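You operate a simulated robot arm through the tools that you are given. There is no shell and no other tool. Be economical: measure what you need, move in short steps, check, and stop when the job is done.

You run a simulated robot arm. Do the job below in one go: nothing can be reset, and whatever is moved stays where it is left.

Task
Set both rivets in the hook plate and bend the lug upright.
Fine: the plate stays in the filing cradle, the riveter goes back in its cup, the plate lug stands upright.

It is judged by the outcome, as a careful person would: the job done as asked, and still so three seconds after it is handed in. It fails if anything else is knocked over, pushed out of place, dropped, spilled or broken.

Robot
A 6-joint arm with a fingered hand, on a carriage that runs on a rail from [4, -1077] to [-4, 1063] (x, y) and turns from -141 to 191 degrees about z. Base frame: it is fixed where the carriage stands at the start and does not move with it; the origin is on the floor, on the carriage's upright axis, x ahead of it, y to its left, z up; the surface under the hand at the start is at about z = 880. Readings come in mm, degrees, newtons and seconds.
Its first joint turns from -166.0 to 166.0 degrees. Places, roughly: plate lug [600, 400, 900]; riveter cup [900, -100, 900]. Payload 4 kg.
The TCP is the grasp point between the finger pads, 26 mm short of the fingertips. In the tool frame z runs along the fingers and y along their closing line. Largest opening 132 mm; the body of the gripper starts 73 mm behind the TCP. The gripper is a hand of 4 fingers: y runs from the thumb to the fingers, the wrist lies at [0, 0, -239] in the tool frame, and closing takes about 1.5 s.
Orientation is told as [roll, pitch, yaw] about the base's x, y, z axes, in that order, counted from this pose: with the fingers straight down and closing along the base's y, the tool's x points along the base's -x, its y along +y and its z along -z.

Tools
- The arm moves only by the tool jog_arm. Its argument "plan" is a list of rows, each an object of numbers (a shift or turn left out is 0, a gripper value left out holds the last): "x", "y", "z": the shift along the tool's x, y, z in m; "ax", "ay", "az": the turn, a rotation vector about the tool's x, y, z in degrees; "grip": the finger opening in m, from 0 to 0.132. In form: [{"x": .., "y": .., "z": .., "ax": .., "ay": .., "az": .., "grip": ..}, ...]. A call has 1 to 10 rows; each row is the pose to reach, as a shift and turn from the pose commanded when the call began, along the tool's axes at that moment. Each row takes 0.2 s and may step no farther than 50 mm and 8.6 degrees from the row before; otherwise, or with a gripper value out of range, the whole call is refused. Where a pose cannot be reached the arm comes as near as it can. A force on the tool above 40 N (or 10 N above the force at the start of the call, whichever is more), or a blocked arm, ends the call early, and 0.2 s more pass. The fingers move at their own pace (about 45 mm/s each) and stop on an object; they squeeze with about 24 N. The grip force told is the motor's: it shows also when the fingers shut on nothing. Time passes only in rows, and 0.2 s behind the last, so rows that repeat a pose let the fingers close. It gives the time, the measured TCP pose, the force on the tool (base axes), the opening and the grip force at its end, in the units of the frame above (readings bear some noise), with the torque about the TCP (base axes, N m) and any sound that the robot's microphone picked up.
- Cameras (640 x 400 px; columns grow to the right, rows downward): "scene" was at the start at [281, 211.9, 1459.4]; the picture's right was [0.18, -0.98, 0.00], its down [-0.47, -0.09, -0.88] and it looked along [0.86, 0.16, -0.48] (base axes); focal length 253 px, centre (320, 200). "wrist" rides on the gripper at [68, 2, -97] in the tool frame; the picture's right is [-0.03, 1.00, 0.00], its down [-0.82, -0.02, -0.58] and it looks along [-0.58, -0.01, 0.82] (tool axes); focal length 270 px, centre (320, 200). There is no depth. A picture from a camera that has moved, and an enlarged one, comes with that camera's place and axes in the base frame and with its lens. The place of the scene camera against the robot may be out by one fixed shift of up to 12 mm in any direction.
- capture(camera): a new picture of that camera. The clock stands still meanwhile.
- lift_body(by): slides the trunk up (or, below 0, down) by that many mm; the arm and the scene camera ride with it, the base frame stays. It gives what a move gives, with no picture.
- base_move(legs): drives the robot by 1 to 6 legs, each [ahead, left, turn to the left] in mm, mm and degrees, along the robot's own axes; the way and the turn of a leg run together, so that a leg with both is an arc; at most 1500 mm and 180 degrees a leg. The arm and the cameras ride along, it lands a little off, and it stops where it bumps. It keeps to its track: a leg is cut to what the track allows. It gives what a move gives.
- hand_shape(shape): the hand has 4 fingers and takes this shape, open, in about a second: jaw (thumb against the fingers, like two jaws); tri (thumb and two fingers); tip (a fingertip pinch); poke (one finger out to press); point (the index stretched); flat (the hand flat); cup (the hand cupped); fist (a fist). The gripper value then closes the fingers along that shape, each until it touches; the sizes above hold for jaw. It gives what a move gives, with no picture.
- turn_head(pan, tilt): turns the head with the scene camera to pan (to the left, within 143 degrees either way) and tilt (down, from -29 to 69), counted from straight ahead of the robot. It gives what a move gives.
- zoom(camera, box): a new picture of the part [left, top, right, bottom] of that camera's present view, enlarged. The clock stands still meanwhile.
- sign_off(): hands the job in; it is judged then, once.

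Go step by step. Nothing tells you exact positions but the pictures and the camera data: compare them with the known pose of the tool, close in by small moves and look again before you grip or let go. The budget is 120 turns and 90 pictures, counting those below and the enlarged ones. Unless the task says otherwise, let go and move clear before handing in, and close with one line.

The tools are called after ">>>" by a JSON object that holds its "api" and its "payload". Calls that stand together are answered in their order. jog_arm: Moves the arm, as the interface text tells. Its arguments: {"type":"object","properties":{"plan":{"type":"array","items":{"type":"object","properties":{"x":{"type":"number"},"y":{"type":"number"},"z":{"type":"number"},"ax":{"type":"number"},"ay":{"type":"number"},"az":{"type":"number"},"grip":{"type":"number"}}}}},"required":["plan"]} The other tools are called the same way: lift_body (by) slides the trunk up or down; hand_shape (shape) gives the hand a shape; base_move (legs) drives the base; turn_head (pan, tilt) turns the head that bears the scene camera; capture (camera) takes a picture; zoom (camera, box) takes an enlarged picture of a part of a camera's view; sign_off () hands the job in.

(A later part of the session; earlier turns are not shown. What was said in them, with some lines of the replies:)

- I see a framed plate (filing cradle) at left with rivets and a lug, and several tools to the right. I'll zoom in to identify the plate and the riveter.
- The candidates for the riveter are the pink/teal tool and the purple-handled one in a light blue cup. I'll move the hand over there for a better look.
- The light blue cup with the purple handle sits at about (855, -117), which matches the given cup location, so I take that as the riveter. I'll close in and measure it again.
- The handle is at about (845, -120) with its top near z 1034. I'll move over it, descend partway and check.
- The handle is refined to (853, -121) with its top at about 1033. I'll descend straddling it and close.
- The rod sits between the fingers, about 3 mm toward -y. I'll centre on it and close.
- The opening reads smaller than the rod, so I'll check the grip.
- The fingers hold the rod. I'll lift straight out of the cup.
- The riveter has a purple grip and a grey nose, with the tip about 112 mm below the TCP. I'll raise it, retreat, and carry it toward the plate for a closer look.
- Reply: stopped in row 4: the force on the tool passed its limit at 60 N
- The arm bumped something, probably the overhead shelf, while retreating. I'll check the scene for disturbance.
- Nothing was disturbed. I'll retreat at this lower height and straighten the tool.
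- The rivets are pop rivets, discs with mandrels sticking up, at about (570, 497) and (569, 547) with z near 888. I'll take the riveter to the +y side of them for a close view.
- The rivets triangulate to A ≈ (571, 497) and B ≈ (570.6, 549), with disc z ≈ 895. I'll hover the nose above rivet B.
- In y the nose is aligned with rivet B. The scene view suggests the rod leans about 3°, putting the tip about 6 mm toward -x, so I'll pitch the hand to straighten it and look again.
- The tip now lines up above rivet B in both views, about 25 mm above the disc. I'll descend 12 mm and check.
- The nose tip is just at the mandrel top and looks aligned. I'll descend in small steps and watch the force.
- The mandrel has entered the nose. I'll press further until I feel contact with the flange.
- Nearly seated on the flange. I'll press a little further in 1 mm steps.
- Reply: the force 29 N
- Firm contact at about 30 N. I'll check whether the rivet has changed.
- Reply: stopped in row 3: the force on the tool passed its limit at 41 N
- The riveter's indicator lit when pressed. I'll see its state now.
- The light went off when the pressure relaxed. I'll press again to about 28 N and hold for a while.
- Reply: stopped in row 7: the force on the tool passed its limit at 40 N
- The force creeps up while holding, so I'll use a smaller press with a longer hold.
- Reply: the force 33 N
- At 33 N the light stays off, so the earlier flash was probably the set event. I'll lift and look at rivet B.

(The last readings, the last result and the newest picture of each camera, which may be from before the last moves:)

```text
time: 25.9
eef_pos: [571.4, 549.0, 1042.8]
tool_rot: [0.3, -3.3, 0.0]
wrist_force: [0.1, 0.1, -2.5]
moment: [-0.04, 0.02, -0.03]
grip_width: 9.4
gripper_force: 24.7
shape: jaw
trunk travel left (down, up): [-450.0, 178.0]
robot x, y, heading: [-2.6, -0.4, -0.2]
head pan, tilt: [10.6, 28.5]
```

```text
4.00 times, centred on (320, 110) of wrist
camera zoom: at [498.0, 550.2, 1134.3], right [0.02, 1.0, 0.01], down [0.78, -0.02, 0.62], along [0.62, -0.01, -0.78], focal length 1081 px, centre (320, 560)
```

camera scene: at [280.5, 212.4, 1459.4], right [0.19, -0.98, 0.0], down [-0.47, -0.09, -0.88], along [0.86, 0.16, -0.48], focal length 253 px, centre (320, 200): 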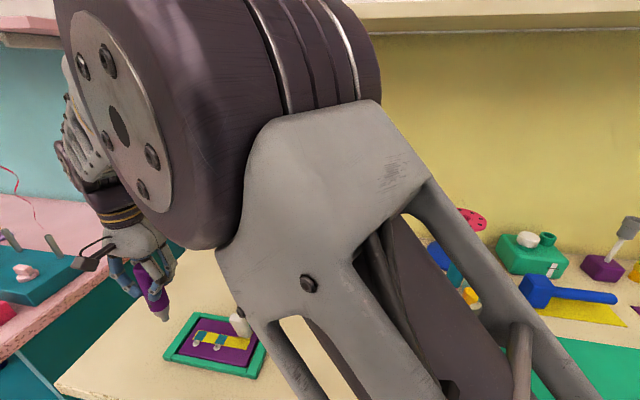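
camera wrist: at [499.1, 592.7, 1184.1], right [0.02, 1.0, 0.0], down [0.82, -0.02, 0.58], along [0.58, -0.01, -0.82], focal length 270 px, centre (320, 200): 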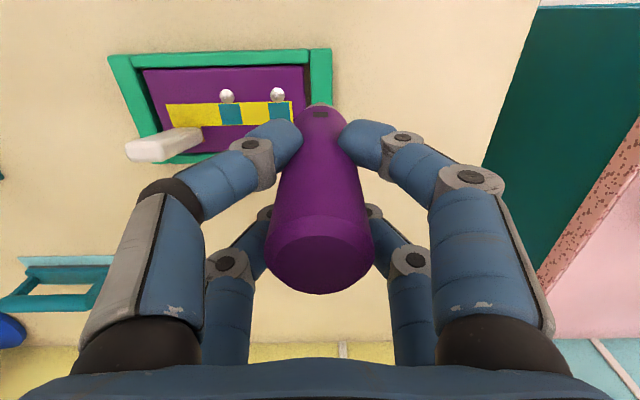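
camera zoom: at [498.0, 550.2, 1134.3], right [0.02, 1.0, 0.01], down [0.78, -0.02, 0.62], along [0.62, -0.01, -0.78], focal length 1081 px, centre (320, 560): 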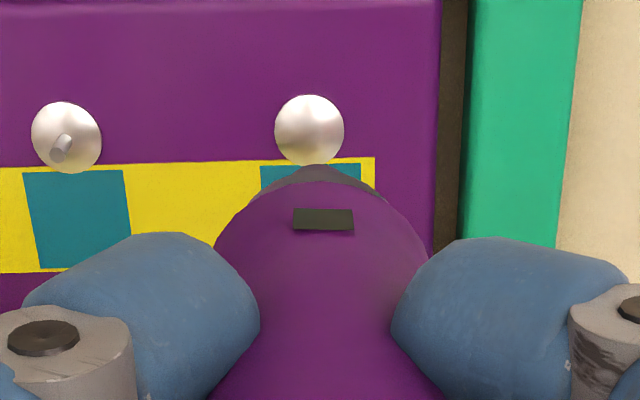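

Rivet B is set, since the mandrel is gone. I'll shift to rivet A and check the clearance to the lug.

>>> {"api": "jog_arm", "payload": {"plan": [{"y": -0.02, "ax": 0.3}, {"y": -0.04, "ax": 0.3}, {"y": -0.0545, "ax": 0.3}]}}

>>> {"api": "zoom", "payload": {"camera": "scene", "box": [160, 290, 256, 350]}}

>>> {"api": "zoom", "payload": {"camera": "wrist", "box": [200, 40, 440, 190]}}

```text
time: 26.7
eef_pos: [572.0, 493.6, 1042.3]
tool_rot: [-0.1, -3.3, 0.2]
wrist_force: [0.8, 0.7, -3.4]
moment: [-0.03, -0.03, 0.0]
grip_width: 9.5
gripper_force: 23.6
shape: jaw
trunk travel left (down, up): [-450.0, 178.0]
robot x, y, heading: [1.1, -1.0, 0.2]
head pan, tilt: [10.6, 28.5]
```

```text
6.67 times, centred on (208, 320) of scene
camera zoom: at [280.8, 212.8, 1459.3], right [0.19, -0.98, 0.0], down [-0.47, -0.09, -0.88], along [0.86, 0.16, -0.48], focal length 1688 px, centre (1067, -600)
```

zoom: 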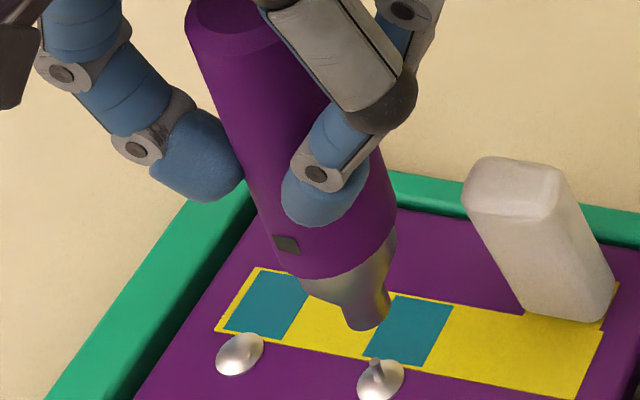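

```text
2.67 times, centred on (320, 115) of wrist
camera zoom: at [498.3, 496.0, 1133.9], right [0.02, 1.0, 0.0], down [0.78, -0.02, 0.62], along [0.62, -0.01, -0.78], focal length 721 px, centre (320, 427)
```

zoom: 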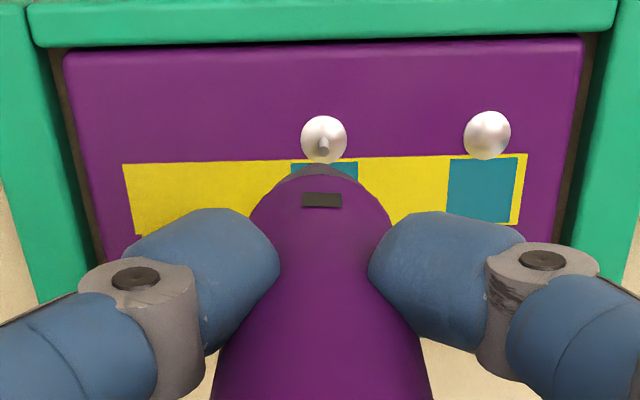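

The tip is nearly over rivet A, maybe 1.5–2.5 mm too far in +x. I'll correct, descend to the mandrel top and check.

>>> {"api": "jog_arm", "payload": {"plan": [{"x": 0.0015, "y": 0.0005}, {"x": 0.002, "y": 0.0005, "z": 0.01}, {"x": 0.0026, "y": 0.0005, "z": 0.019}]}}

>>> {"api": "zoom", "payload": {"camera": "scene", "box": [190, 312, 254, 352]}}

```text
time: 27.5
eef_pos: [569.3, 495.3, 1022.7]
tool_rot: [-0.1, -3.2, 0.1]
wrist_force: [0.7, 0.1, -2.2]
moment: [0.01, -0.01, 0.0]
grip_width: 9.2
gripper_force: 24.0
shape: jaw
trunk travel left (down, up): [-450.0, 178.0]
robot x, y, heading: [3.7, -0.7, 0.1]
head pan, tilt: [10.6, 28.5]
```

```text
10.00 times, centred on (222, 332) of scene
camera zoom: at [280.7, 212.5, 1459.4], right [0.19, -0.98, 0.0], down [-0.47, -0.09, -0.88], along [0.86, 0.16, -0.48], focal length 2531 px, centre (1300, -1120)
```

zoom: 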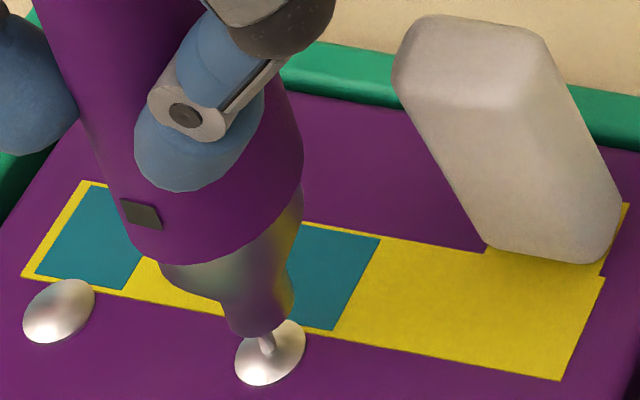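

The mandrel is entering the nose, as it did with B. I'll press down with force checks.

>>> {"api": "jog_arm", "payload": {"plan": [{"z": 0.003}, {"x": 0.0003, "z": 0.006}, {"x": 0.0005, "z": 0.009}, {"x": 0.0007, "z": 0.012}, {"x": 0.0008, "z": 0.015}]}}

>>> {"api": "zoom", "payload": {"camera": "scene", "box": [190, 312, 254, 352]}}

```text
time: 28.7
eef_pos: [570.2, 494.4, 1008.0]
tool_rot: [0.0, -3.3, 0.0]
wrist_force: [-0.2, -0.6, -1.8]
moment: [0.0, 0.03, 0.02]
grip_width: 9.3
gripper_force: 23.8
shape: jaw
trunk travel left (down, up): [-450.0, 178.0]
robot x, y, heading: [1.3, 0.6, 0.2]
head pan, tilt: [10.6, 28.5]
```

```text
10.00 times, centred on (222, 332) of scene
camera zoom: at [280.7, 212.6, 1459.4], right [0.19, -0.98, 0.0], down [-0.47, -0.09, -0.88], along [0.86, 0.16, -0.48], focal length 2531 px, centre (1300, -1120)
```

zoom: 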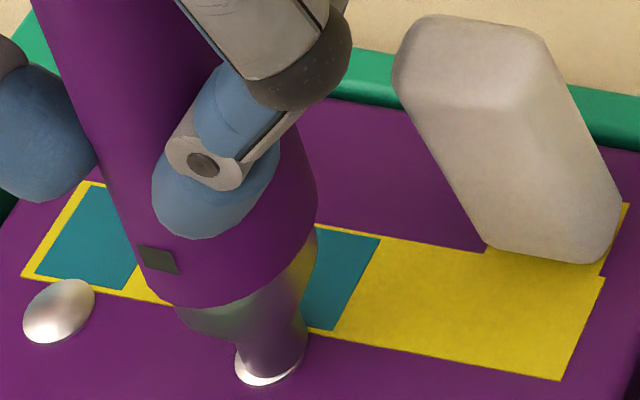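

>>> {"api": "jog_arm", "payload": {"plan": [{"z": 0.001}, {"z": 0.002}, {"z": 0.003}, {"z": 0.004}, {"z": 0.0045}]}}

>>> {"api": "zoom", "payload": {"camera": "scene", "box": [190, 312, 254, 352]}}

```text
time: 29.9
eef_pos: [571.1, 494.9, 1004.9]
tool_rot: [0.0, -3.4, 0.1]
wrist_force: [0.1, 0.5, 14.6]
moment: [-0.03, 0.09, -0.01]
grip_width: 9.6
gripper_force: 23.9
shape: jaw
trunk travel left (down, up): [-450.0, 178.0]
robot x, y, heading: [2.7, 1.6, 0.0]
head pan, tilt: [10.6, 28.5]
```

```text
10.00 times, centred on (222, 332) of scene
camera zoom: at [280.2, 212.2, 1459.6], right [0.19, -0.98, 0.0], down [-0.47, -0.09, -0.88], along [0.86, 0.16, -0.48], focal length 2531 px, centre (1300, -1120)
```

zoom: 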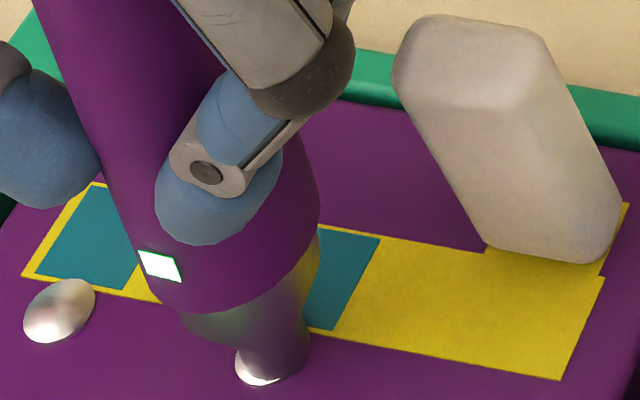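

The indicator lit at about 17 N. I'll press and hold a little longer as before, then lift.

>>> {"api": "jog_arm", "payload": {"plan": [{"z": 0.001}, {"z": 0.0015}, {"z": 0.0015}, {"z": 0.0015}]}}

>>> {"api": "zoom", "payload": {"camera": "scene", "box": [190, 312, 254, 352]}}

```text
time: 30.9
eef_pos: [570.9, 494.8, 1005.9]
tool_rot: [0.1, -3.4, 0.1]
wrist_force: [2.0, -0.6, 34.9]
moment: [0.06, 0.12, 0.0]
grip_width: 10.1
gripper_force: 24.3
shape: jaw
trunk travel left (down, up): [-450.0, 178.0]
robot x, y, heading: [1.4, 1.3, 0.2]
head pan, tilt: [10.6, 28.5]
```

```text
10.00 times, centred on (222, 332) of scene
camera zoom: at [279.7, 211.7, 1459.8], right [0.19, -0.98, 0.0], down [-0.47, -0.09, -0.88], along [0.86, 0.16, -0.48], focal length 2531 px, centre (1300, -1120)
```

zoom: 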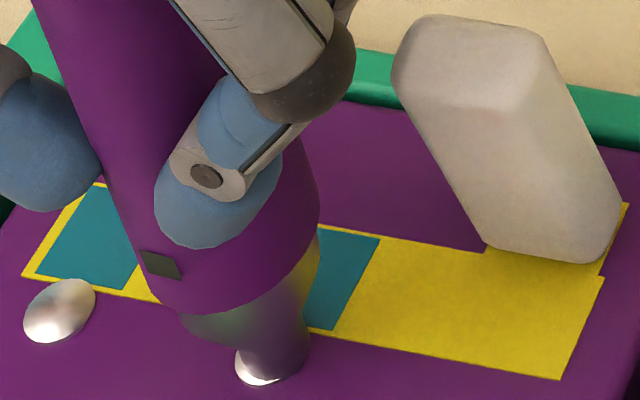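

The light went out, so it should be set. I'll lift and verify.

>>> {"api": "jog_arm", "payload": {"plan": [{"x": -0.0003, "z": -0.005}, {"x": -0.0012, "z": -0.02}, {"x": -0.0026, "z": -0.045}, {"x": -0.005, "z": -0.085}, {"x": -0.0075, "z": -0.13}]}}

>>> {"api": "zoom", "payload": {"camera": "scene", "box": [170, 295, 266, 355]}}

>>> {"api": "zoom", "payload": {"camera": "wrist", "box": [200, 40, 440, 190]}}

```text
time: 32.1
eef_pos: [569.9, 494.5, 1131.3]
tool_rot: [-0.1, -3.3, 0.0]
wrist_force: [0.3, 0.3, -3.2]
moment: [-0.04, 0.01, 0.01]
grip_width: 9.4
gripper_force: 23.2
shape: jaw
trunk travel left (down, up): [-450.0, 178.0]
robot x, y, heading: [1.8, 3.0, 0.1]
head pan, tilt: [10.6, 28.5]
```

```text
6.67 times, centred on (218, 325) of scene
camera zoom: at [281.0, 212.8, 1459.2], right [0.19, -0.98, 0.0], down [-0.47, -0.09, -0.88], along [0.86, 0.16, -0.48], focal length 1688 px, centre (1000, -633)
```

zoom: 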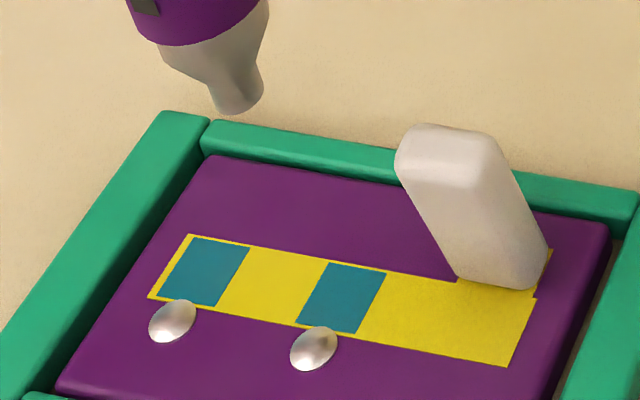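

```text
2.67 times, centred on (320, 115) of wrist
camera zoom: at [496.9, 496.0, 1223.8], right [0.02, 1.0, 0.0], down [0.78, -0.02, 0.62], along [0.62, -0.01, -0.78], focal length 721 px, centre (320, 427)
```

zoom: 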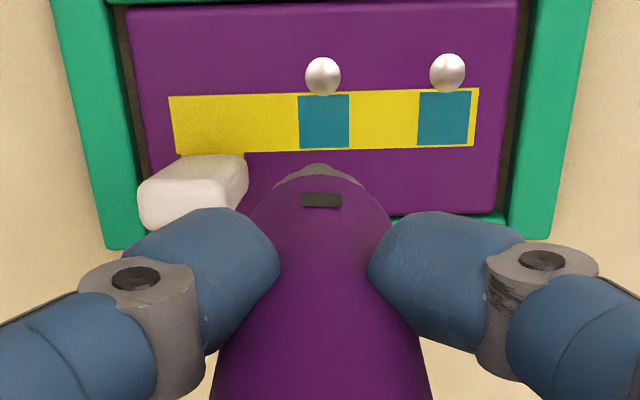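

Both rivets are set. Now I'll carry the riveter back to its cup, raising it and moving along -y at x ≈ 570.

>>> {"api": "jog_arm", "payload": {"plan": [{"x": -0.0026, "z": -0.045}, {"x": -0.005, "z": -0.086}, {"x": -0.005, "y": -0.045, "z": -0.086}, {"x": -0.005, "y": -0.09, "z": -0.086}, {"x": -0.005, "y": -0.135, "z": -0.086}, {"x": -0.005, "y": -0.18, "z": -0.086}, {"x": -0.005, "y": -0.225, "z": -0.086}, {"x": -0.005, "y": -0.27, "z": -0.086}, {"x": -0.005, "y": -0.315, "z": -0.086}]}}

```text
time: 34.1
eef_pos: [571.5, 177.9, 1218.9]
tool_rot: [-0.1, -3.3, 0.3]
wrist_force: [0.3, 0.3, -3.1]
moment: [-0.03, 0.02, -0.01]
grip_width: 9.2
gripper_force: 24.3
shape: jaw
trunk travel left (down, up): [-450.0, 178.0]
robot x, y, heading: [0.3, 0.7, 0.2]
head pan, tilt: [10.6, 28.5]
```

>>> {"api": "jog_arm", "payload": {"plan": [{"y": -0.045}, {"y": -0.09}, {"y": -0.135}, {"y": -0.18}, {"y": -0.225}, {"y": -0.27}, {"y": -0.301}]}}

```text
time: 35.7
eef_pos: [571.7, -121.8, 1218.2]
tool_rot: [0.0, -3.3, 0.1]
wrist_force: [0.2, -0.1, -2.7]
moment: [-0.02, -0.02, -0.01]
grip_width: 9.3
gripper_force: 24.6
shape: jaw
trunk travel left (down, up): [-450.0, 178.0]
robot x, y, heading: [-3.2, 1.0, 0.1]
head pan, tilt: [10.6, 28.5]
```

>>> {"api": "jog_arm", "payload": {"plan": [{"x": -0.04, "z": 0.012}, {"x": -0.08, "z": 0.02}, {"x": -0.12, "z": 0.026}, {"x": -0.16, "z": 0.032}, {"x": -0.2, "z": 0.036}, {"x": -0.24, "z": 0.04}, {"x": -0.277, "y": -0.001, "z": 0.044}]}}

>>> {"api": "capture", "payload": {"camera": "wrist"}}

>>> {"api": "zoom", "payload": {"camera": "scene", "box": [420, 170, 580, 320]}}

```text
time: 37.3
eef_pos: [849.4, -121.8, 1189.9]
tool_rot: [0.0, -3.4, 0.1]
wrist_force: [0.0, -0.1, -2.5]
moment: [0.01, -0.02, 0.0]
grip_width: 9.2
gripper_force: 24.3
shape: jaw
trunk travel left (down, up): [-450.0, 178.0]
robot x, y, heading: [0.2, 0.7, 0.3]
head pan, tilt: [10.6, 28.5]
```

```text
39 pictures are left
camera wrist: at [776.6, -120.0, 1283.2], right [0.02, 1.0, 0.0], down [0.78, -0.02, 0.62], along [0.62, -0.01, -0.78], focal length 270 px, centre (320, 200)
```

wrist: 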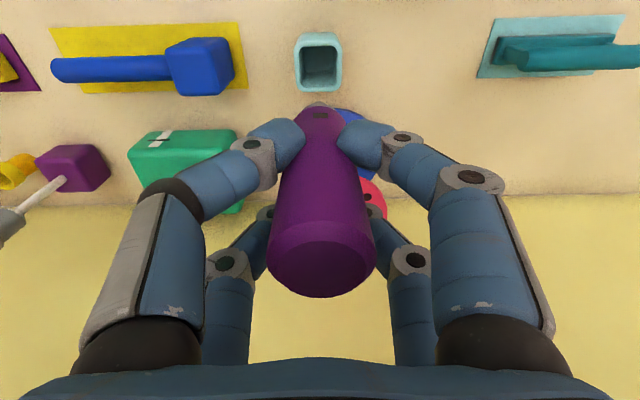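

```text
2.67 times, centred on (500, 245) of scene
camera zoom: at [280.2, 212.5, 1459.5], right [0.19, -0.98, 0.0], down [-0.47, -0.09, -0.88], along [0.86, 0.16, -0.48], focal length 675 px, centre (-160, 80)
```

zoom: 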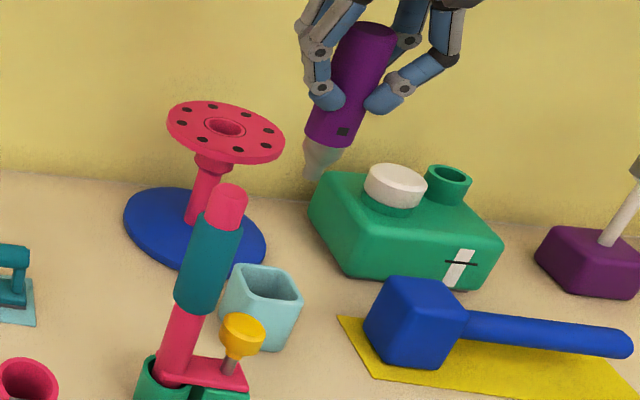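

The riveter is over the cup, so I'll lower it until the tip is near the rim and check.

>>> {"api": "jog_arm", "payload": {"plan": [{"x": 0.003, "z": 0.04}, {"x": 0.006, "z": 0.08}, {"x": 0.0085, "z": 0.115}]}}

>>> {"api": "capture", "payload": {"camera": "wrist"}}

>>> {"api": "zoom", "payload": {"camera": "scene", "box": [436, 220, 532, 310]}}

```text
time: 38.1
eef_pos: [849.3, -121.1, 1075.2]
tool_rot: [0.0, -3.3, 0.2]
wrist_force: [0.4, -0.1, -2.8]
moment: [0.03, -0.04, 0.01]
grip_width: 9.1
gripper_force: 24.4
shape: jaw
trunk travel left (down, up): [-450.0, 178.0]
robot x, y, heading: [2.5, 1.1, -0.1]
head pan, tilt: [10.6, 28.5]
```

```text
37 pictures are left
camera wrist: at [775.8, -119.6, 1167.3], right [0.02, 1.0, 0.0], down [0.78, -0.02, 0.62], along [0.62, -0.01, -0.78], focal length 270 px, centre (320, 200)
```

wrist: 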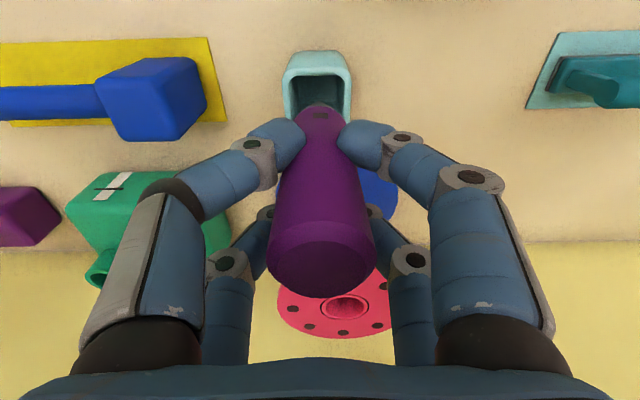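

```text
4.44 times, centred on (484, 265) of scene
camera zoom: at [280.5, 212.5, 1459.4], right [0.19, -0.98, 0.0], down [-0.47, -0.09, -0.88], along [0.86, 0.16, -0.48], focal length 1125 px, centre (-409, -89)
```

zoom: 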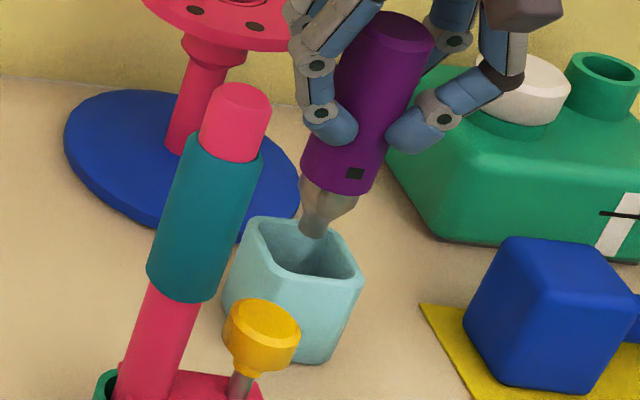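

The tip is centred over the opening. I'll lower it in.

>>> {"api": "jog_arm", "payload": {"plan": [{"x": 0.0014, "z": 0.025}, {"x": 0.0028, "z": 0.048}, {"x": 0.004, "z": 0.068}]}}

>>> {"api": "zoom", "payload": {"camera": "scene", "box": [436, 220, 532, 310]}}

```text
time: 38.9
eef_pos: [850.7, -121.6, 1008.0]
tool_rot: [0.0, -3.4, 0.1]
wrist_force: [-0.5, 0.3, -2.1]
moment: [-0.04, -0.02, -0.01]
grip_width: 8.7
gripper_force: 23.9
shape: jaw
trunk travel left (down, up): [-450.0, 178.0]
robot x, y, heading: [-1.3, -0.5, 0.2]
head pan, tilt: [10.6, 28.5]
```

```text
4.44 times, centred on (484, 265) of scene
camera zoom: at [280.6, 212.5, 1459.4], right [0.19, -0.98, 0.0], down [-0.47, -0.09, -0.88], along [0.86, 0.16, -0.48], focal length 1125 px, centre (-409, -89)
```

zoom: 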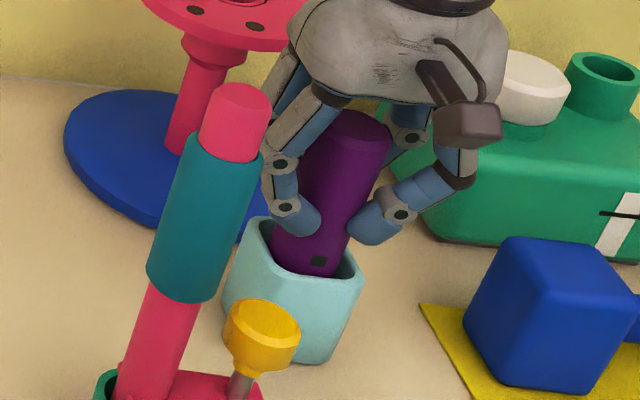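

It is in the cup. I'll lower gently until it touches the bottom.

>>> {"api": "jog_arm", "payload": {"plan": [{"z": 0.003}, {"z": 0.006}, {"z": 0.008}, {"z": 0.01}, {"z": 0.01}]}}

```text
time: 40.1
eef_pos: [850.3, -120.9, 996.6]
tool_rot: [0.0, -3.3, 0.1]
wrist_force: [0.0, 0.3, -2.9]
moment: [0.02, 0.01, 0.0]
grip_width: 8.9
gripper_force: 23.8
shape: jaw
trunk travel left (down, up): [-450.0, 178.0]
robot x, y, heading: [-0.2, -1.7, -0.0]
head pan, tilt: [10.6, 28.5]
```

>>> {"api": "jog_arm", "payload": {"plan": [{"z": 0.001}, {"z": 0.002}, {"z": 0.003}, {"z": 0.004}]}}

```text
time: 41.1
eef_pos: [850.1, -122.7, 994.4]
tool_rot: [-0.1, -3.4, 0.1]
wrist_force: [0.0, 0.2, 13.3]
moment: [0.04, 0.04, 0.02]
grip_width: 9.1
gripper_force: 24.1
shape: jaw
trunk travel left (down, up): [-450.0, 178.0]
robot x, y, heading: [-2.4, 2.8, -0.3]
head pan, tilt: [10.6, 28.5]
```

The tool is on the cup floor. I'll relax slightly, open, and check before withdrawing.

>>> {"api": "jog_arm", "payload": {"plan": [{"z": -0.0015}, {"z": -0.0015, "grip": 0.03}, {"z": -0.0015, "grip": 0.06}, {"z": -0.0015, "grip": 0.09}, {"z": -0.0015, "grip": 0.09}, {"z": -0.0015, "grip": 0.09}, {"z": -0.0015, "grip": 0.09}]}}

>>> {"api": "capture", "payload": {"camera": "wrist"}}

```text
time: 42.7
eef_pos: [849.4, -121.5, 994.7]
tool_rot: [0.0, -3.3, 0.1]
wrist_force: [0.1, -0.8, 0.3]
moment: [-0.03, 0.0, -0.01]
grip_width: 89.5
gripper_force: 0.0
shape: jaw
trunk travel left (down, up): [-450.0, 178.0]
robot x, y, heading: [1.0, -1.7, 0.2]
head pan, tilt: [10.6, 28.5]
```

```text
34 pictures are left
camera wrist: at [776.6, -119.9, 1087.0], right [0.02, 1.0, 0.0], down [0.78, -0.02, 0.62], along [0.62, -0.01, -0.78], focal length 270 px, centre (320, 200)
```

wrist: 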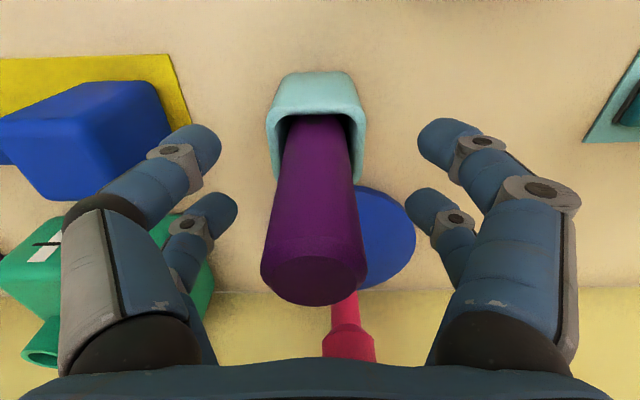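

Released and standing in the cup. I'll withdraw upward.

>>> {"api": "jog_arm", "payload": {"plan": [{"x": -0.0023, "z": -0.04}, {"x": -0.0046, "z": -0.08}, {"x": -0.007, "z": -0.12}, {"x": -0.0092, "z": -0.16}, {"x": -0.011, "z": -0.19, "ay": 3.3}]}}

>>> {"api": "capture", "payload": {"camera": "scene"}}

```text
time: 43.9
eef_pos: [851.9, -121.4, 1184.5]
tool_rot: [-0.1, 0.0, 0.2]
wrist_force: [0.1, 0.3, 0.3]
moment: [0.0, 0.0, 0.02]
grip_width: 89.7
gripper_force: 0.1
shape: jaw
trunk travel left (down, up): [-450.0, 178.0]
robot x, y, heading: [-0.1, -0.3, 0.1]
head pan, tilt: [10.6, 28.5]
```

```text
33 pictures are left
camera scene: at [280.6, 212.5, 1459.4], right [0.19, -0.98, 0.0], down [-0.47, -0.09, -0.88], along [0.86, 0.16, -0.48], focal length 253 px, centre (320, 200)
```

scene: 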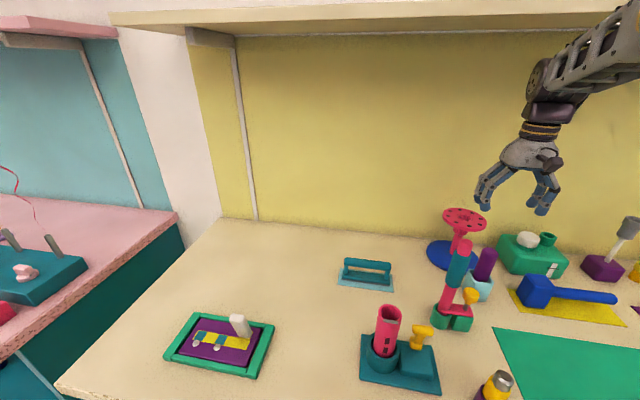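

The riveter stands in its cup. Now I'll return toward the plate to measure the lug.

>>> {"api": "jog_arm", "payload": {"plan": [{"x": 0.045, "z": -0.01}, {"x": 0.09, "z": -0.02}, {"x": 0.135, "z": -0.02}, {"x": 0.18, "z": -0.02}, {"x": 0.225, "z": -0.02}, {"x": 0.27, "z": -0.02}, {"x": 0.3, "z": -0.02}]}}

>>> {"api": "jog_arm", "payload": {"plan": [{"y": 0.048}, {"y": 0.096}, {"y": 0.144}, {"y": 0.192}, {"y": 0.24}, {"y": 0.288}, {"y": 0.336}, {"y": 0.384}, {"y": 0.432}, {"y": 0.48}]}}

>>> {"api": "capture", "payload": {"camera": "wrist"}}

```text
time: 45.5
eef_pos: [550.2, -121.4, 1205.2]
tool_rot: [0.0, 0.0, 0.1]
wrist_force: [0.0, -0.3, -0.2]
moment: [0.01, 0.04, 0.04]
grip_width: 89.8
gripper_force: 0.0
shape: jaw
trunk travel left (down, up): [-450.0, 178.0]
robot x, y, heading: [2.5, -0.5, 0.1]
head pan, tilt: [10.6, 28.5]
```

```text
time: 47.7
eef_pos: [548.5, 357.7, 1205.5]
tool_rot: [0.0, 0.1, 0.0]
wrist_force: [0.4, -1.3, -0.1]
moment: [0.04, 0.01, -0.03]
grip_width: 89.8
gripper_force: 0.1
shape: jaw
trunk travel left (down, up): [-450.0, 178.0]
robot x, y, heading: [3.6, -2.7, -0.2]
head pan, tilt: [10.6, 28.5]
```

```text
32 pictures are left
camera wrist: at [480.7, 359.7, 1301.9], right [0.02, 1.0, 0.0], down [0.82, -0.02, 0.58], along [0.58, -0.01, -0.82], focal length 270 px, centre (320, 200)
```

wrist: 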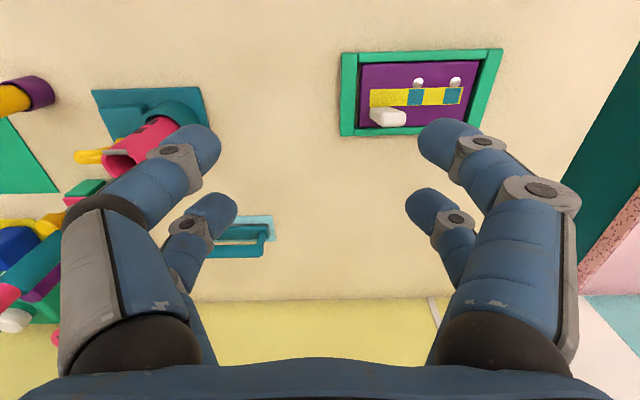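

>>> {"api": "jog_arm", "payload": {"plan": [{"y": 0.045, "z": 0.04}, {"y": 0.095, "x": 0.01, "z": 0.08}]}}

>>> {"api": "zoom", "payload": {"camera": "wrist", "box": [230, 90, 430, 215]}}

>>> {"api": "zoom", "payload": {"camera": "scene", "box": [200, 300, 280, 350]}}

```text
refused: row 1 steps farther than a row can; nothing moved
```

```text
3.20 times, centred on (330, 152) of wrist
camera zoom: at [480.7, 359.7, 1301.9], right [0.02, 1.0, 0.0], down [0.82, -0.02, 0.58], along [0.58, -0.01, -0.82], focal length 865 px, centre (288, 352)
```

zoom: 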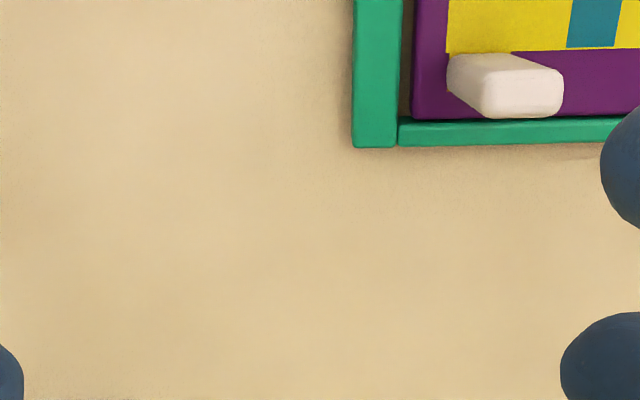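

```text
8.00 times, centred on (240, 325) of scene
camera zoom: at [280.4, 212.1, 1459.5], right [0.19, -0.98, 0.0], down [-0.47, -0.09, -0.88], along [0.86, 0.16, -0.48], focal length 2025 px, centre (960, -800)
```

zoom: 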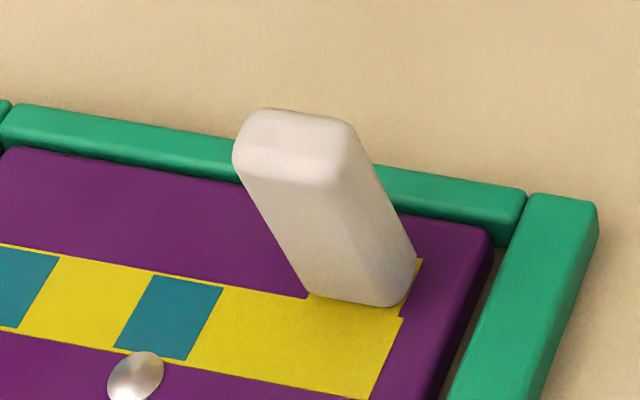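

I need a closer view of the lug to determine its lean.

>>> {"api": "jog_arm", "payload": {"plan": [{"y": 0.035, "z": 0.03}, {"y": 0.07, "z": 0.06, "x": 0.01}, {"y": 0.095, "z": 0.09, "x": 0.03}]}}

>>> {"api": "zoom", "payload": {"camera": "wrist", "box": [220, 90, 420, 215]}}

```text
time: 48.5
eef_pos: [526.1, 449.1, 1112.8]
tool_rot: [-0.2, 0.1, -0.9]
wrist_force: [-0.5, 0.4, -0.2]
moment: [0.05, -0.03, 0.02]
grip_width: 89.6
gripper_force: 0.1
shape: jaw
trunk travel left (down, up): [-450.0, 178.0]
robot x, y, heading: [-2.9, -0.3, 0.1]
head pan, tilt: [10.6, 28.5]
```

```text
3.20 times, centred on (320, 152) of wrist
camera zoom: at [458.0, 451.7, 1209.3], right [0.04, 1.0, 0.0], down [0.82, -0.03, 0.58], along [0.58, -0.03, -0.82], focal length 865 px, centre (320, 352)
```

zoom: 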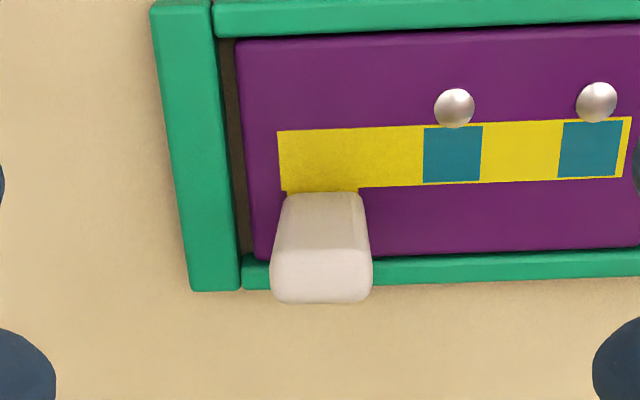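

From straight in front, the lug shows no sideways (y) lean; it leans toward the robot (-x) by roughly 10°. I'll yaw the hand 90° so the camera looks along y and shows the lean directly.

>>> {"api": "jog_arm", "payload": {"plan": [{"az": -8.5, "x": -0.008}, {"az": -17, "x": -0.016}, {"az": -25.5, "x": -0.024}, {"az": -34, "x": -0.032}, {"az": -42.5, "x": -0.04}, {"az": -51, "x": -0.048}, {"az": -59.5, "x": -0.056}, {"az": -68, "x": -0.064}, {"az": -76.5, "x": -0.07}, {"az": -85, "x": -0.076}]}}

>>> {"api": "capture", "payload": {"camera": "wrist"}}

```text
time: 50.7
eef_pos: [595.1, 452.1, 1114.0]
tool_rot: [0.1, 0.0, 85.4]
wrist_force: [-0.3, 0.4, -0.2]
moment: [0.02, 0.02, -0.01]
grip_width: 89.8
gripper_force: 0.1
shape: jaw
trunk travel left (down, up): [-450.0, 178.0]
robot x, y, heading: [2.4, -0.4, 0.1]
head pan, tilt: [10.6, 28.5]
```

```text
28 pictures are left
camera wrist: at [587.7, 385.2, 1211.1], right [-0.99, 0.11, 0.0], down [0.09, 0.81, 0.58], along [0.06, 0.57, -0.82], focal length 270 px, centre (320, 200)
```

wrist: 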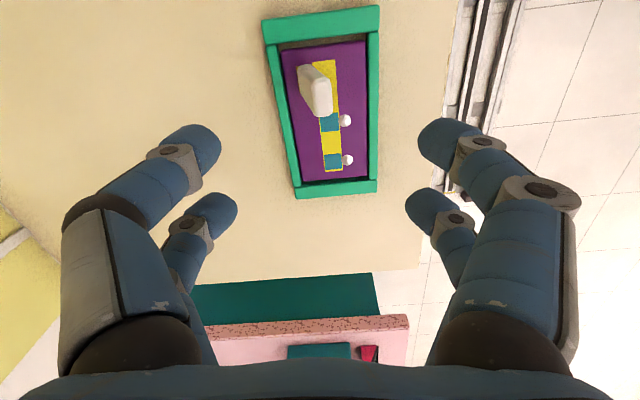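

>>> {"api": "jog_arm", "payload": {"plan": [{"az": -4.6, "x": 0.04, "z": 0.02}, {"az": -4.6, "x": 0.06, "y": -0.005, "z": 0.06}]}}

>>> {"api": "zoom", "payload": {"camera": "wrist", "box": [220, 60, 420, 185]}}

```text
time: 51.3
eef_pos: [593.4, 393.9, 1055.0]
tool_rot: [0.0, 0.0, 89.7]
wrist_force: [0.5, -0.4, 0.0]
moment: [0.01, -0.05, 0.0]
grip_width: 89.6
gripper_force: 0.0
shape: jaw
trunk travel left (down, up): [-450.0, 178.0]
robot x, y, heading: [-0.8, -1.1, 0.0]
head pan, tilt: [10.6, 28.5]
```

```text
3.20 times, centred on (320, 122) of wrist
camera zoom: at [592.4, 324.3, 1151.5], right [-1.0, 0.03, 0.0], down [0.02, 0.82, 0.58], along [0.02, 0.58, -0.82], focal length 865 px, centre (320, 448)
```

zoom: 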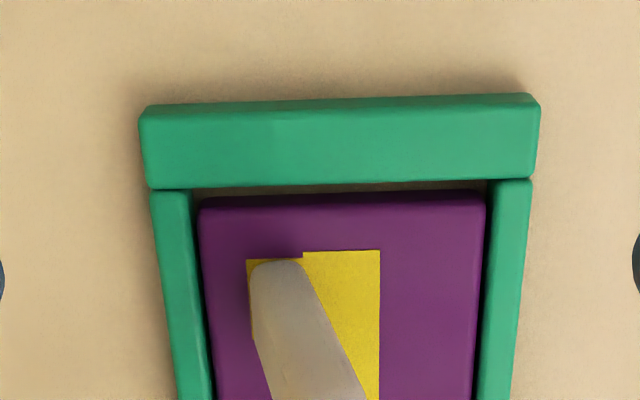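

>>> {"api": "zoom", "payload": {"camera": "wrist", "box": [220, 110, 420, 235]}}

```text
3.20 times, centred on (320, 172) of wrist
camera zoom: at [592.4, 324.3, 1151.5], right [-1.0, 0.03, 0.0], down [0.02, 0.82, 0.58], along [0.02, 0.58, -0.82], focal length 865 px, centre (320, 288)
```

zoom: 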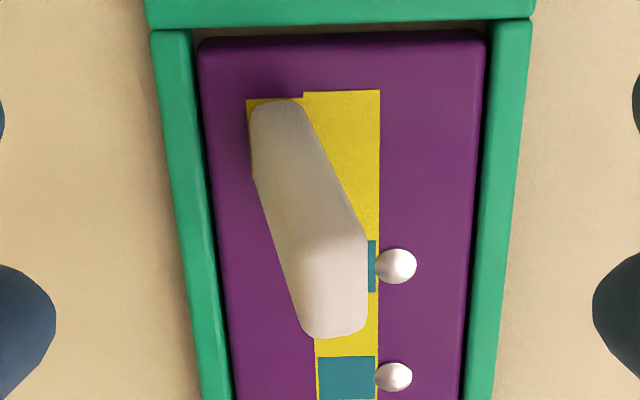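

From the side, the lug's front face runs from (602, z 897) to (585, z 979), a lean of about 12° toward -x. I'll straddle it with the fingers (which close along x), then push it toward +x with the near finger.

>>> {"api": "jog_arm", "payload": {"plan": [{"x": -0.025, "y": -0.002, "grip": 0.06}, {"x": -0.053, "y": -0.004, "grip": 0.06}, {"x": -0.053, "y": -0.004, "grip": 0.06}, {"x": -0.053, "y": -0.004, "grip": 0.06}]}}

>>> {"api": "capture", "payload": {"camera": "wrist"}}

```text
time: 52.3
eef_pos: [599.6, 445.6, 1054.7]
tool_rot: [-0.1, 0.0, 89.8]
wrist_force: [0.5, 0.8, -0.4]
moment: [0.03, 0.01, 0.0]
grip_width: 60.5
gripper_force: 0.1
shape: jaw
trunk travel left (down, up): [-450.0, 178.0]
robot x, y, heading: [-1.4, -1.4, 0.2]
head pan, tilt: [10.6, 28.5]
```

```text
25 pictures are left
camera wrist: at [597.4, 377.1, 1151.6], right [-1.0, 0.03, 0.0], down [0.02, 0.82, 0.58], along [0.02, 0.58, -0.82], focal length 270 px, centre (320, 200)
```

wrist: 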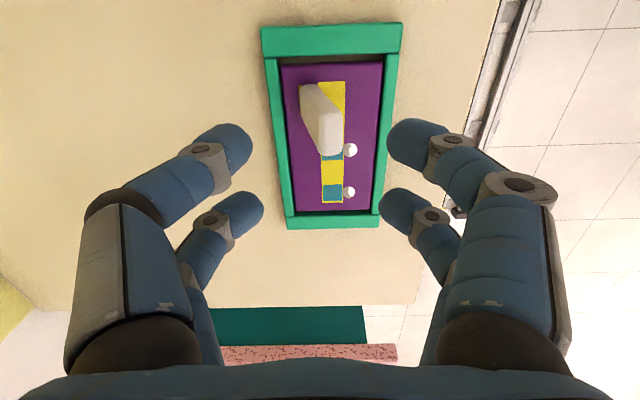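

The lug is centred between the fingers. I'll descend to straddle it.

>>> {"api": "jog_arm", "payload": {"plan": [{"z": 0.03}, {"z": 0.06}, {"z": 0.09}]}}

>>> {"api": "capture", "payload": {"camera": "wrist"}}

```text
time: 53.1
eef_pos: [598.8, 444.4, 962.6]
tool_rot: [-0.1, -0.1, 89.6]
wrist_force: [0.3, 0.3, 0.1]
moment: [-0.01, 0.02, -0.01]
grip_width: 60.6
gripper_force: 0.1
shape: jaw
trunk travel left (down, up): [-450.0, 178.0]
robot x, y, heading: [1.1, 0.3, 0.0]
head pan, tilt: [10.6, 28.5]
```

```text
24 pictures are left
camera wrist: at [597.2, 376.7, 1060.1], right [-1.0, 0.03, 0.0], down [0.02, 0.82, 0.58], along [0.02, 0.58, -0.82], focal length 270 px, centre (320, 200)
```

wrist: 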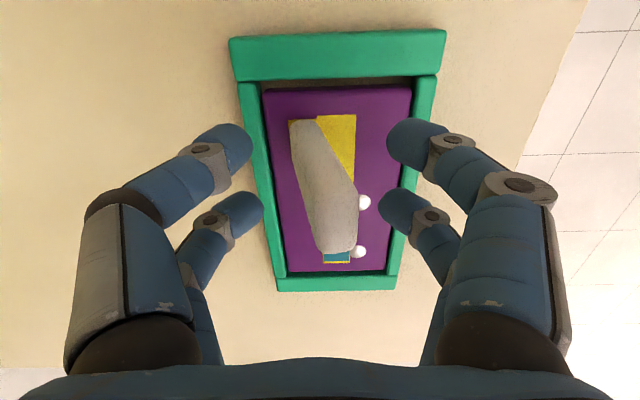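

Clear on both sides. I'll shift +x (tool -y) gradually until contact.

>>> {"api": "jog_arm", "payload": {"plan": [{"y": -0.006}, {"y": -0.012}, {"y": -0.016}, {"y": -0.019}, {"y": -0.021}]}}

>>> {"api": "capture", "payload": {"camera": "wrist"}}

```text
time: 54.3
eef_pos: [619.6, 443.9, 964.0]
tool_rot: [0.0, -0.1, 89.7]
wrist_force: [-0.2, -0.2, 0.0]
moment: [0.03, 0.03, -0.01]
grip_width: 60.5
gripper_force: 0.1
shape: jaw
trunk travel left (down, up): [-450.0, 178.0]
robot x, y, heading: [0.6, 1.2, 0.2]
head pan, tilt: [10.6, 28.5]
```

```text
23 pictures are left
camera wrist: at [618.1, 377.3, 1061.2], right [-1.0, 0.03, 0.0], down [0.02, 0.82, 0.58], along [0.02, 0.58, -0.82], focal length 270 px, centre (320, 200)
```

wrist: 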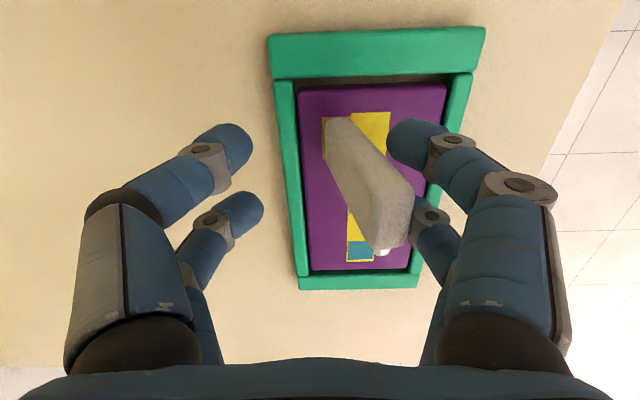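

Almost touching. I'll continue in 2 mm steps, watching the force.

>>> {"api": "jog_arm", "payload": {"plan": [{"y": -0.002}, {"y": -0.004}, {"y": -0.006}]}}

```text
time: 55.1
eef_pos: [625.4, 446.0, 964.8]
tool_rot: [-0.1, 0.0, 89.8]
wrist_force: [-4.4, 0.0, 0.2]
moment: [0.03, 0.09, 0.02]
grip_width: 62.3
gripper_force: 0.1
shape: jaw
trunk travel left (down, up): [-450.0, 178.0]
robot x, y, heading: [0.8, -2.2, 0.4]
head pan, tilt: [10.6, 28.5]
```

>>> {"api": "jog_arm", "payload": {"plan": [{"y": -0.002}, {"y": -0.004}, {"y": -0.006}, {"y": -0.006}]}}

>>> {"api": "capture", "payload": {"camera": "wrist"}}

```text
time: 56.1
eef_pos: [631.7, 444.5, 966.2]
tool_rot: [0.1, -0.1, 89.7]
wrist_force: [-6.5, 0.5, 4.0]
moment: [-0.04, 0.22, 0.0]
grip_width: 63.9
gripper_force: 0.1
shape: jaw
trunk travel left (down, up): [-450.0, 178.0]
robot x, y, heading: [1.4, 0.9, 0.1]
head pan, tilt: [10.6, 28.5]
```

```text
22 pictures are left
camera wrist: at [629.7, 377.1, 1061.8], right [-1.0, 0.03, 0.0], down [0.02, 0.82, 0.58], along [0.02, 0.58, -0.82], focal length 270 px, centre (320, 200)
```

wrist: 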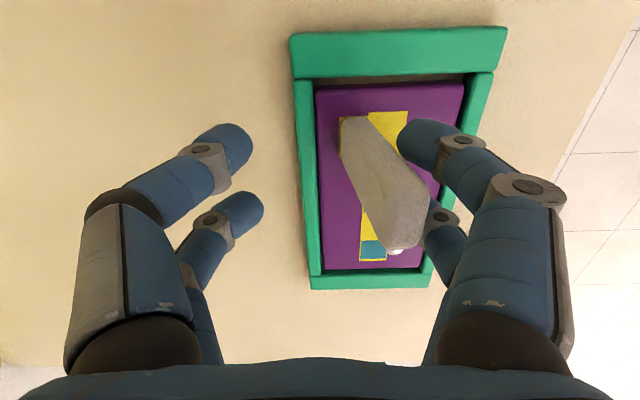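

>>> {"api": "jog_arm", "payload": {"plan": [{"y": -0.002}, {"y": -0.004}, {"y": -0.006}, {"y": -0.008}, {"y": -0.008}]}}

>>> {"api": "capture", "payload": {"camera": "wrist"}}

```text
time: 57.3
eef_pos: [640.3, 445.4, 965.2]
tool_rot: [0.0, 0.0, 89.6]
wrist_force: [-5.9, 1.0, 5.5]
moment: [-0.01, 0.3, -0.01]
grip_width: 64.0
gripper_force: 0.1
shape: jaw
trunk travel left (down, up): [-450.0, 178.0]
robot x, y, heading: [4.1, 3.3, 0.0]
head pan, tilt: [10.6, 28.5]
```

```text
21 pictures are left
camera wrist: at [637.9, 377.3, 1061.4], right [-1.0, 0.03, 0.0], down [0.02, 0.82, 0.58], along [0.02, 0.58, -0.82], focal length 270 px, centre (320, 200)
```

wrist: 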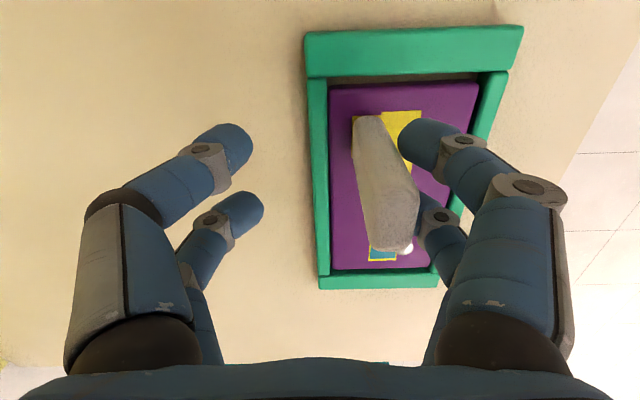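

The lug is bending at a steady ~7 N. I'll zoom in to measure the angle.

>>> {"api": "zoom", "payload": {"camera": "wrist", "box": [310, 95, 470, 265]}}

```text
2.35 times, centred on (390, 180) of wrist
camera zoom: at [637.9, 377.3, 1061.4], right [-1.0, 0.03, 0.0], down [0.02, 0.82, 0.58], along [0.02, 0.58, -0.82], focal length 636 px, centre (155, 247)
```

zoom: 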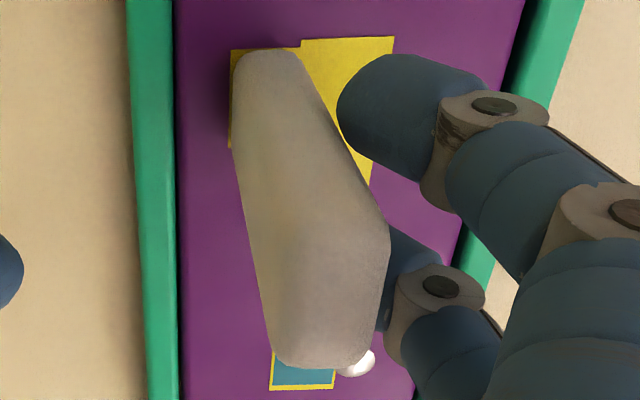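

The front edge is now about vertical. I'll back the finger off and measure the angle without load.

>>> {"api": "jog_arm", "payload": {"plan": [{"y": 0.004}, {"y": 0.01}, {"y": 0.016}]}}

>>> {"api": "zoom", "payload": {"camera": "wrist", "box": [270, 95, 430, 265]}}

```text
time: 58.1
eef_pos: [624.9, 445.6, 965.2]
tool_rot: [0.0, -0.1, 89.7]
wrist_force: [0.1, -1.0, -0.7]
moment: [-0.02, -0.01, -0.01]
grip_width: 60.8
gripper_force: 0.1
shape: jaw
trunk travel left (down, up): [-450.0, 178.0]
robot x, y, heading: [1.4, 5.7, 0.1]
head pan, tilt: [10.6, 28.5]
```

```text
2.35 times, centred on (350, 180) of wrist
camera zoom: at [622.2, 377.4, 1061.2], right [-1.0, 0.03, 0.0], down [0.02, 0.82, 0.58], along [0.02, 0.58, -0.82], focal length 636 px, centre (249, 247)
```

zoom: 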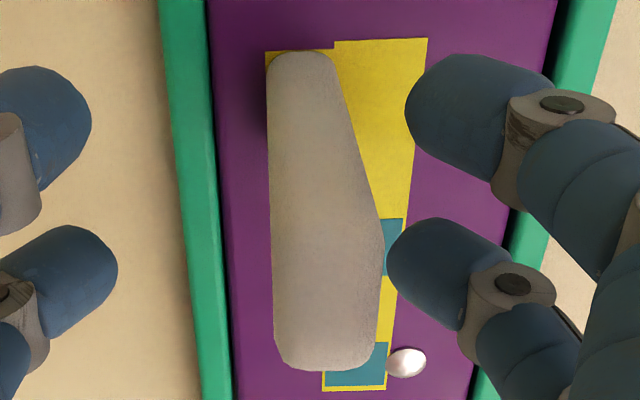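

Unloaded it stays put, within about 1° of vertical. I'll lift clear and verify from other views.

>>> {"api": "jog_arm", "payload": {"plan": [{"y": 0.008}, {"y": 0.01, "z": -0.03}, {"y": 0.01, "z": -0.075}, {"y": 0.01, "z": -0.12}, {"x": 0.04, "y": 0.01, "z": -0.14}, {"x": 0.08, "y": 0.01, "z": -0.14}]}}

>>> {"api": "zoom", "payload": {"camera": "wrist", "box": [220, 60, 420, 185]}}

>>> {"api": "zoom", "payload": {"camera": "scene", "box": [190, 300, 280, 370]}}

```text
time: 59.5
eef_pos: [613.9, 365.6, 1104.6]
tool_rot: [0.0, 0.1, 89.9]
wrist_force: [0.2, 0.0, 0.0]
moment: [0.0, 0.04, -0.01]
grip_width: 60.5
gripper_force: 0.0
shape: jaw
trunk travel left (down, up): [-450.0, 178.0]
robot x, y, heading: [-1.7, -0.3, 0.1]
head pan, tilt: [10.6, 28.5]
```

```text
3.20 times, centred on (320, 122) of wrist
camera zoom: at [612.1, 298.1, 1201.6], right [-1.0, 0.03, 0.0], down [0.02, 0.82, 0.58], along [0.02, 0.58, -0.82], focal length 865 px, centre (320, 448)
```

zoom: 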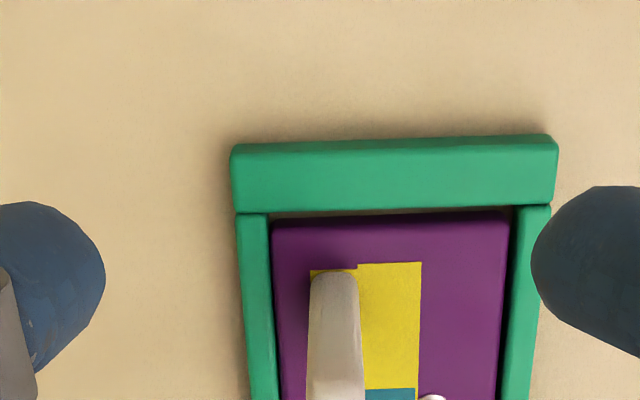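

```text
5.71 times, centred on (235, 335) of scene
camera zoom: at [280.7, 212.9, 1459.3], right [0.19, -0.98, 0.0], down [-0.47, -0.09, -0.88], along [0.86, 0.16, -0.48], focal length 1446 px, centre (806, -571)
```

zoom: 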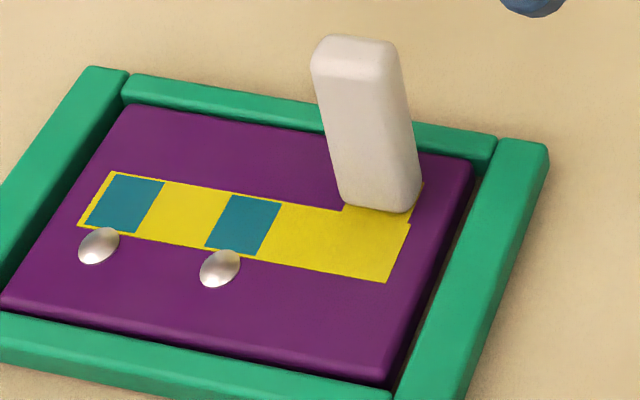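

>>> {"api": "zoom", "payload": {"camera": "wrist", "box": [270, 110, 390, 210]}}

```text
4.00 times, centred on (330, 160) of wrist
camera zoom: at [612.1, 298.1, 1201.6], right [-1.0, 0.03, 0.0], down [0.02, 0.82, 0.58], along [0.02, 0.58, -0.82], focal length 1081 px, centre (280, 360)
```

zoom: 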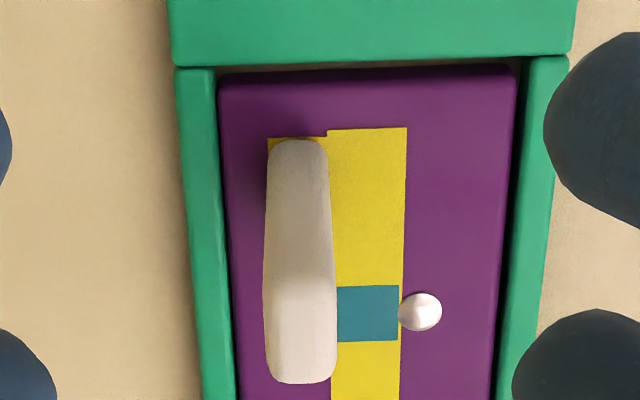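

The lug measures about 0.5° from vertical, and the plate is seated in the cradle. One last overall check.

>>> {"api": "capture", "payload": {"camera": "scene"}}

```text
15 pictures are left
camera scene: at [280.7, 212.9, 1459.3], right [0.19, -0.98, 0.0], down [-0.47, -0.09, -0.88], along [0.86, 0.16, -0.48], focal length 253 px, centre (320, 200)
```

scene: 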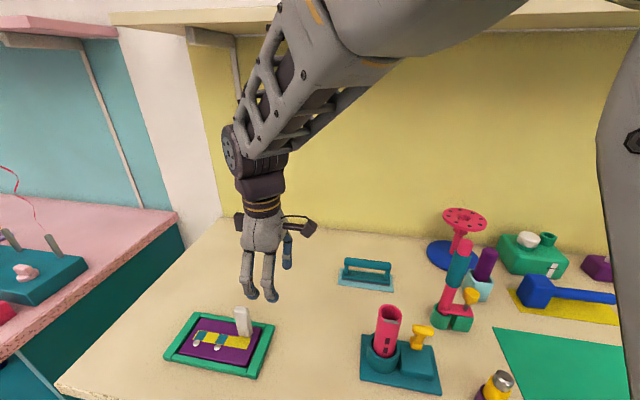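

The plate is in the cradle with both rivets set and the lug upright, the riveter is in its cup, and the hand is clear. I'm handing in.

>>> {"api": "sign_off", "payload": {}}

```text
The job is handed in.
```

Both rivets are set, the lug stands upright (within about 1° of vertical), the plate is still in the filing cradle, and the riveter is back in its cup; the arm bumped something once, probably the overhead shelf, but nothing I could see was disturbed.
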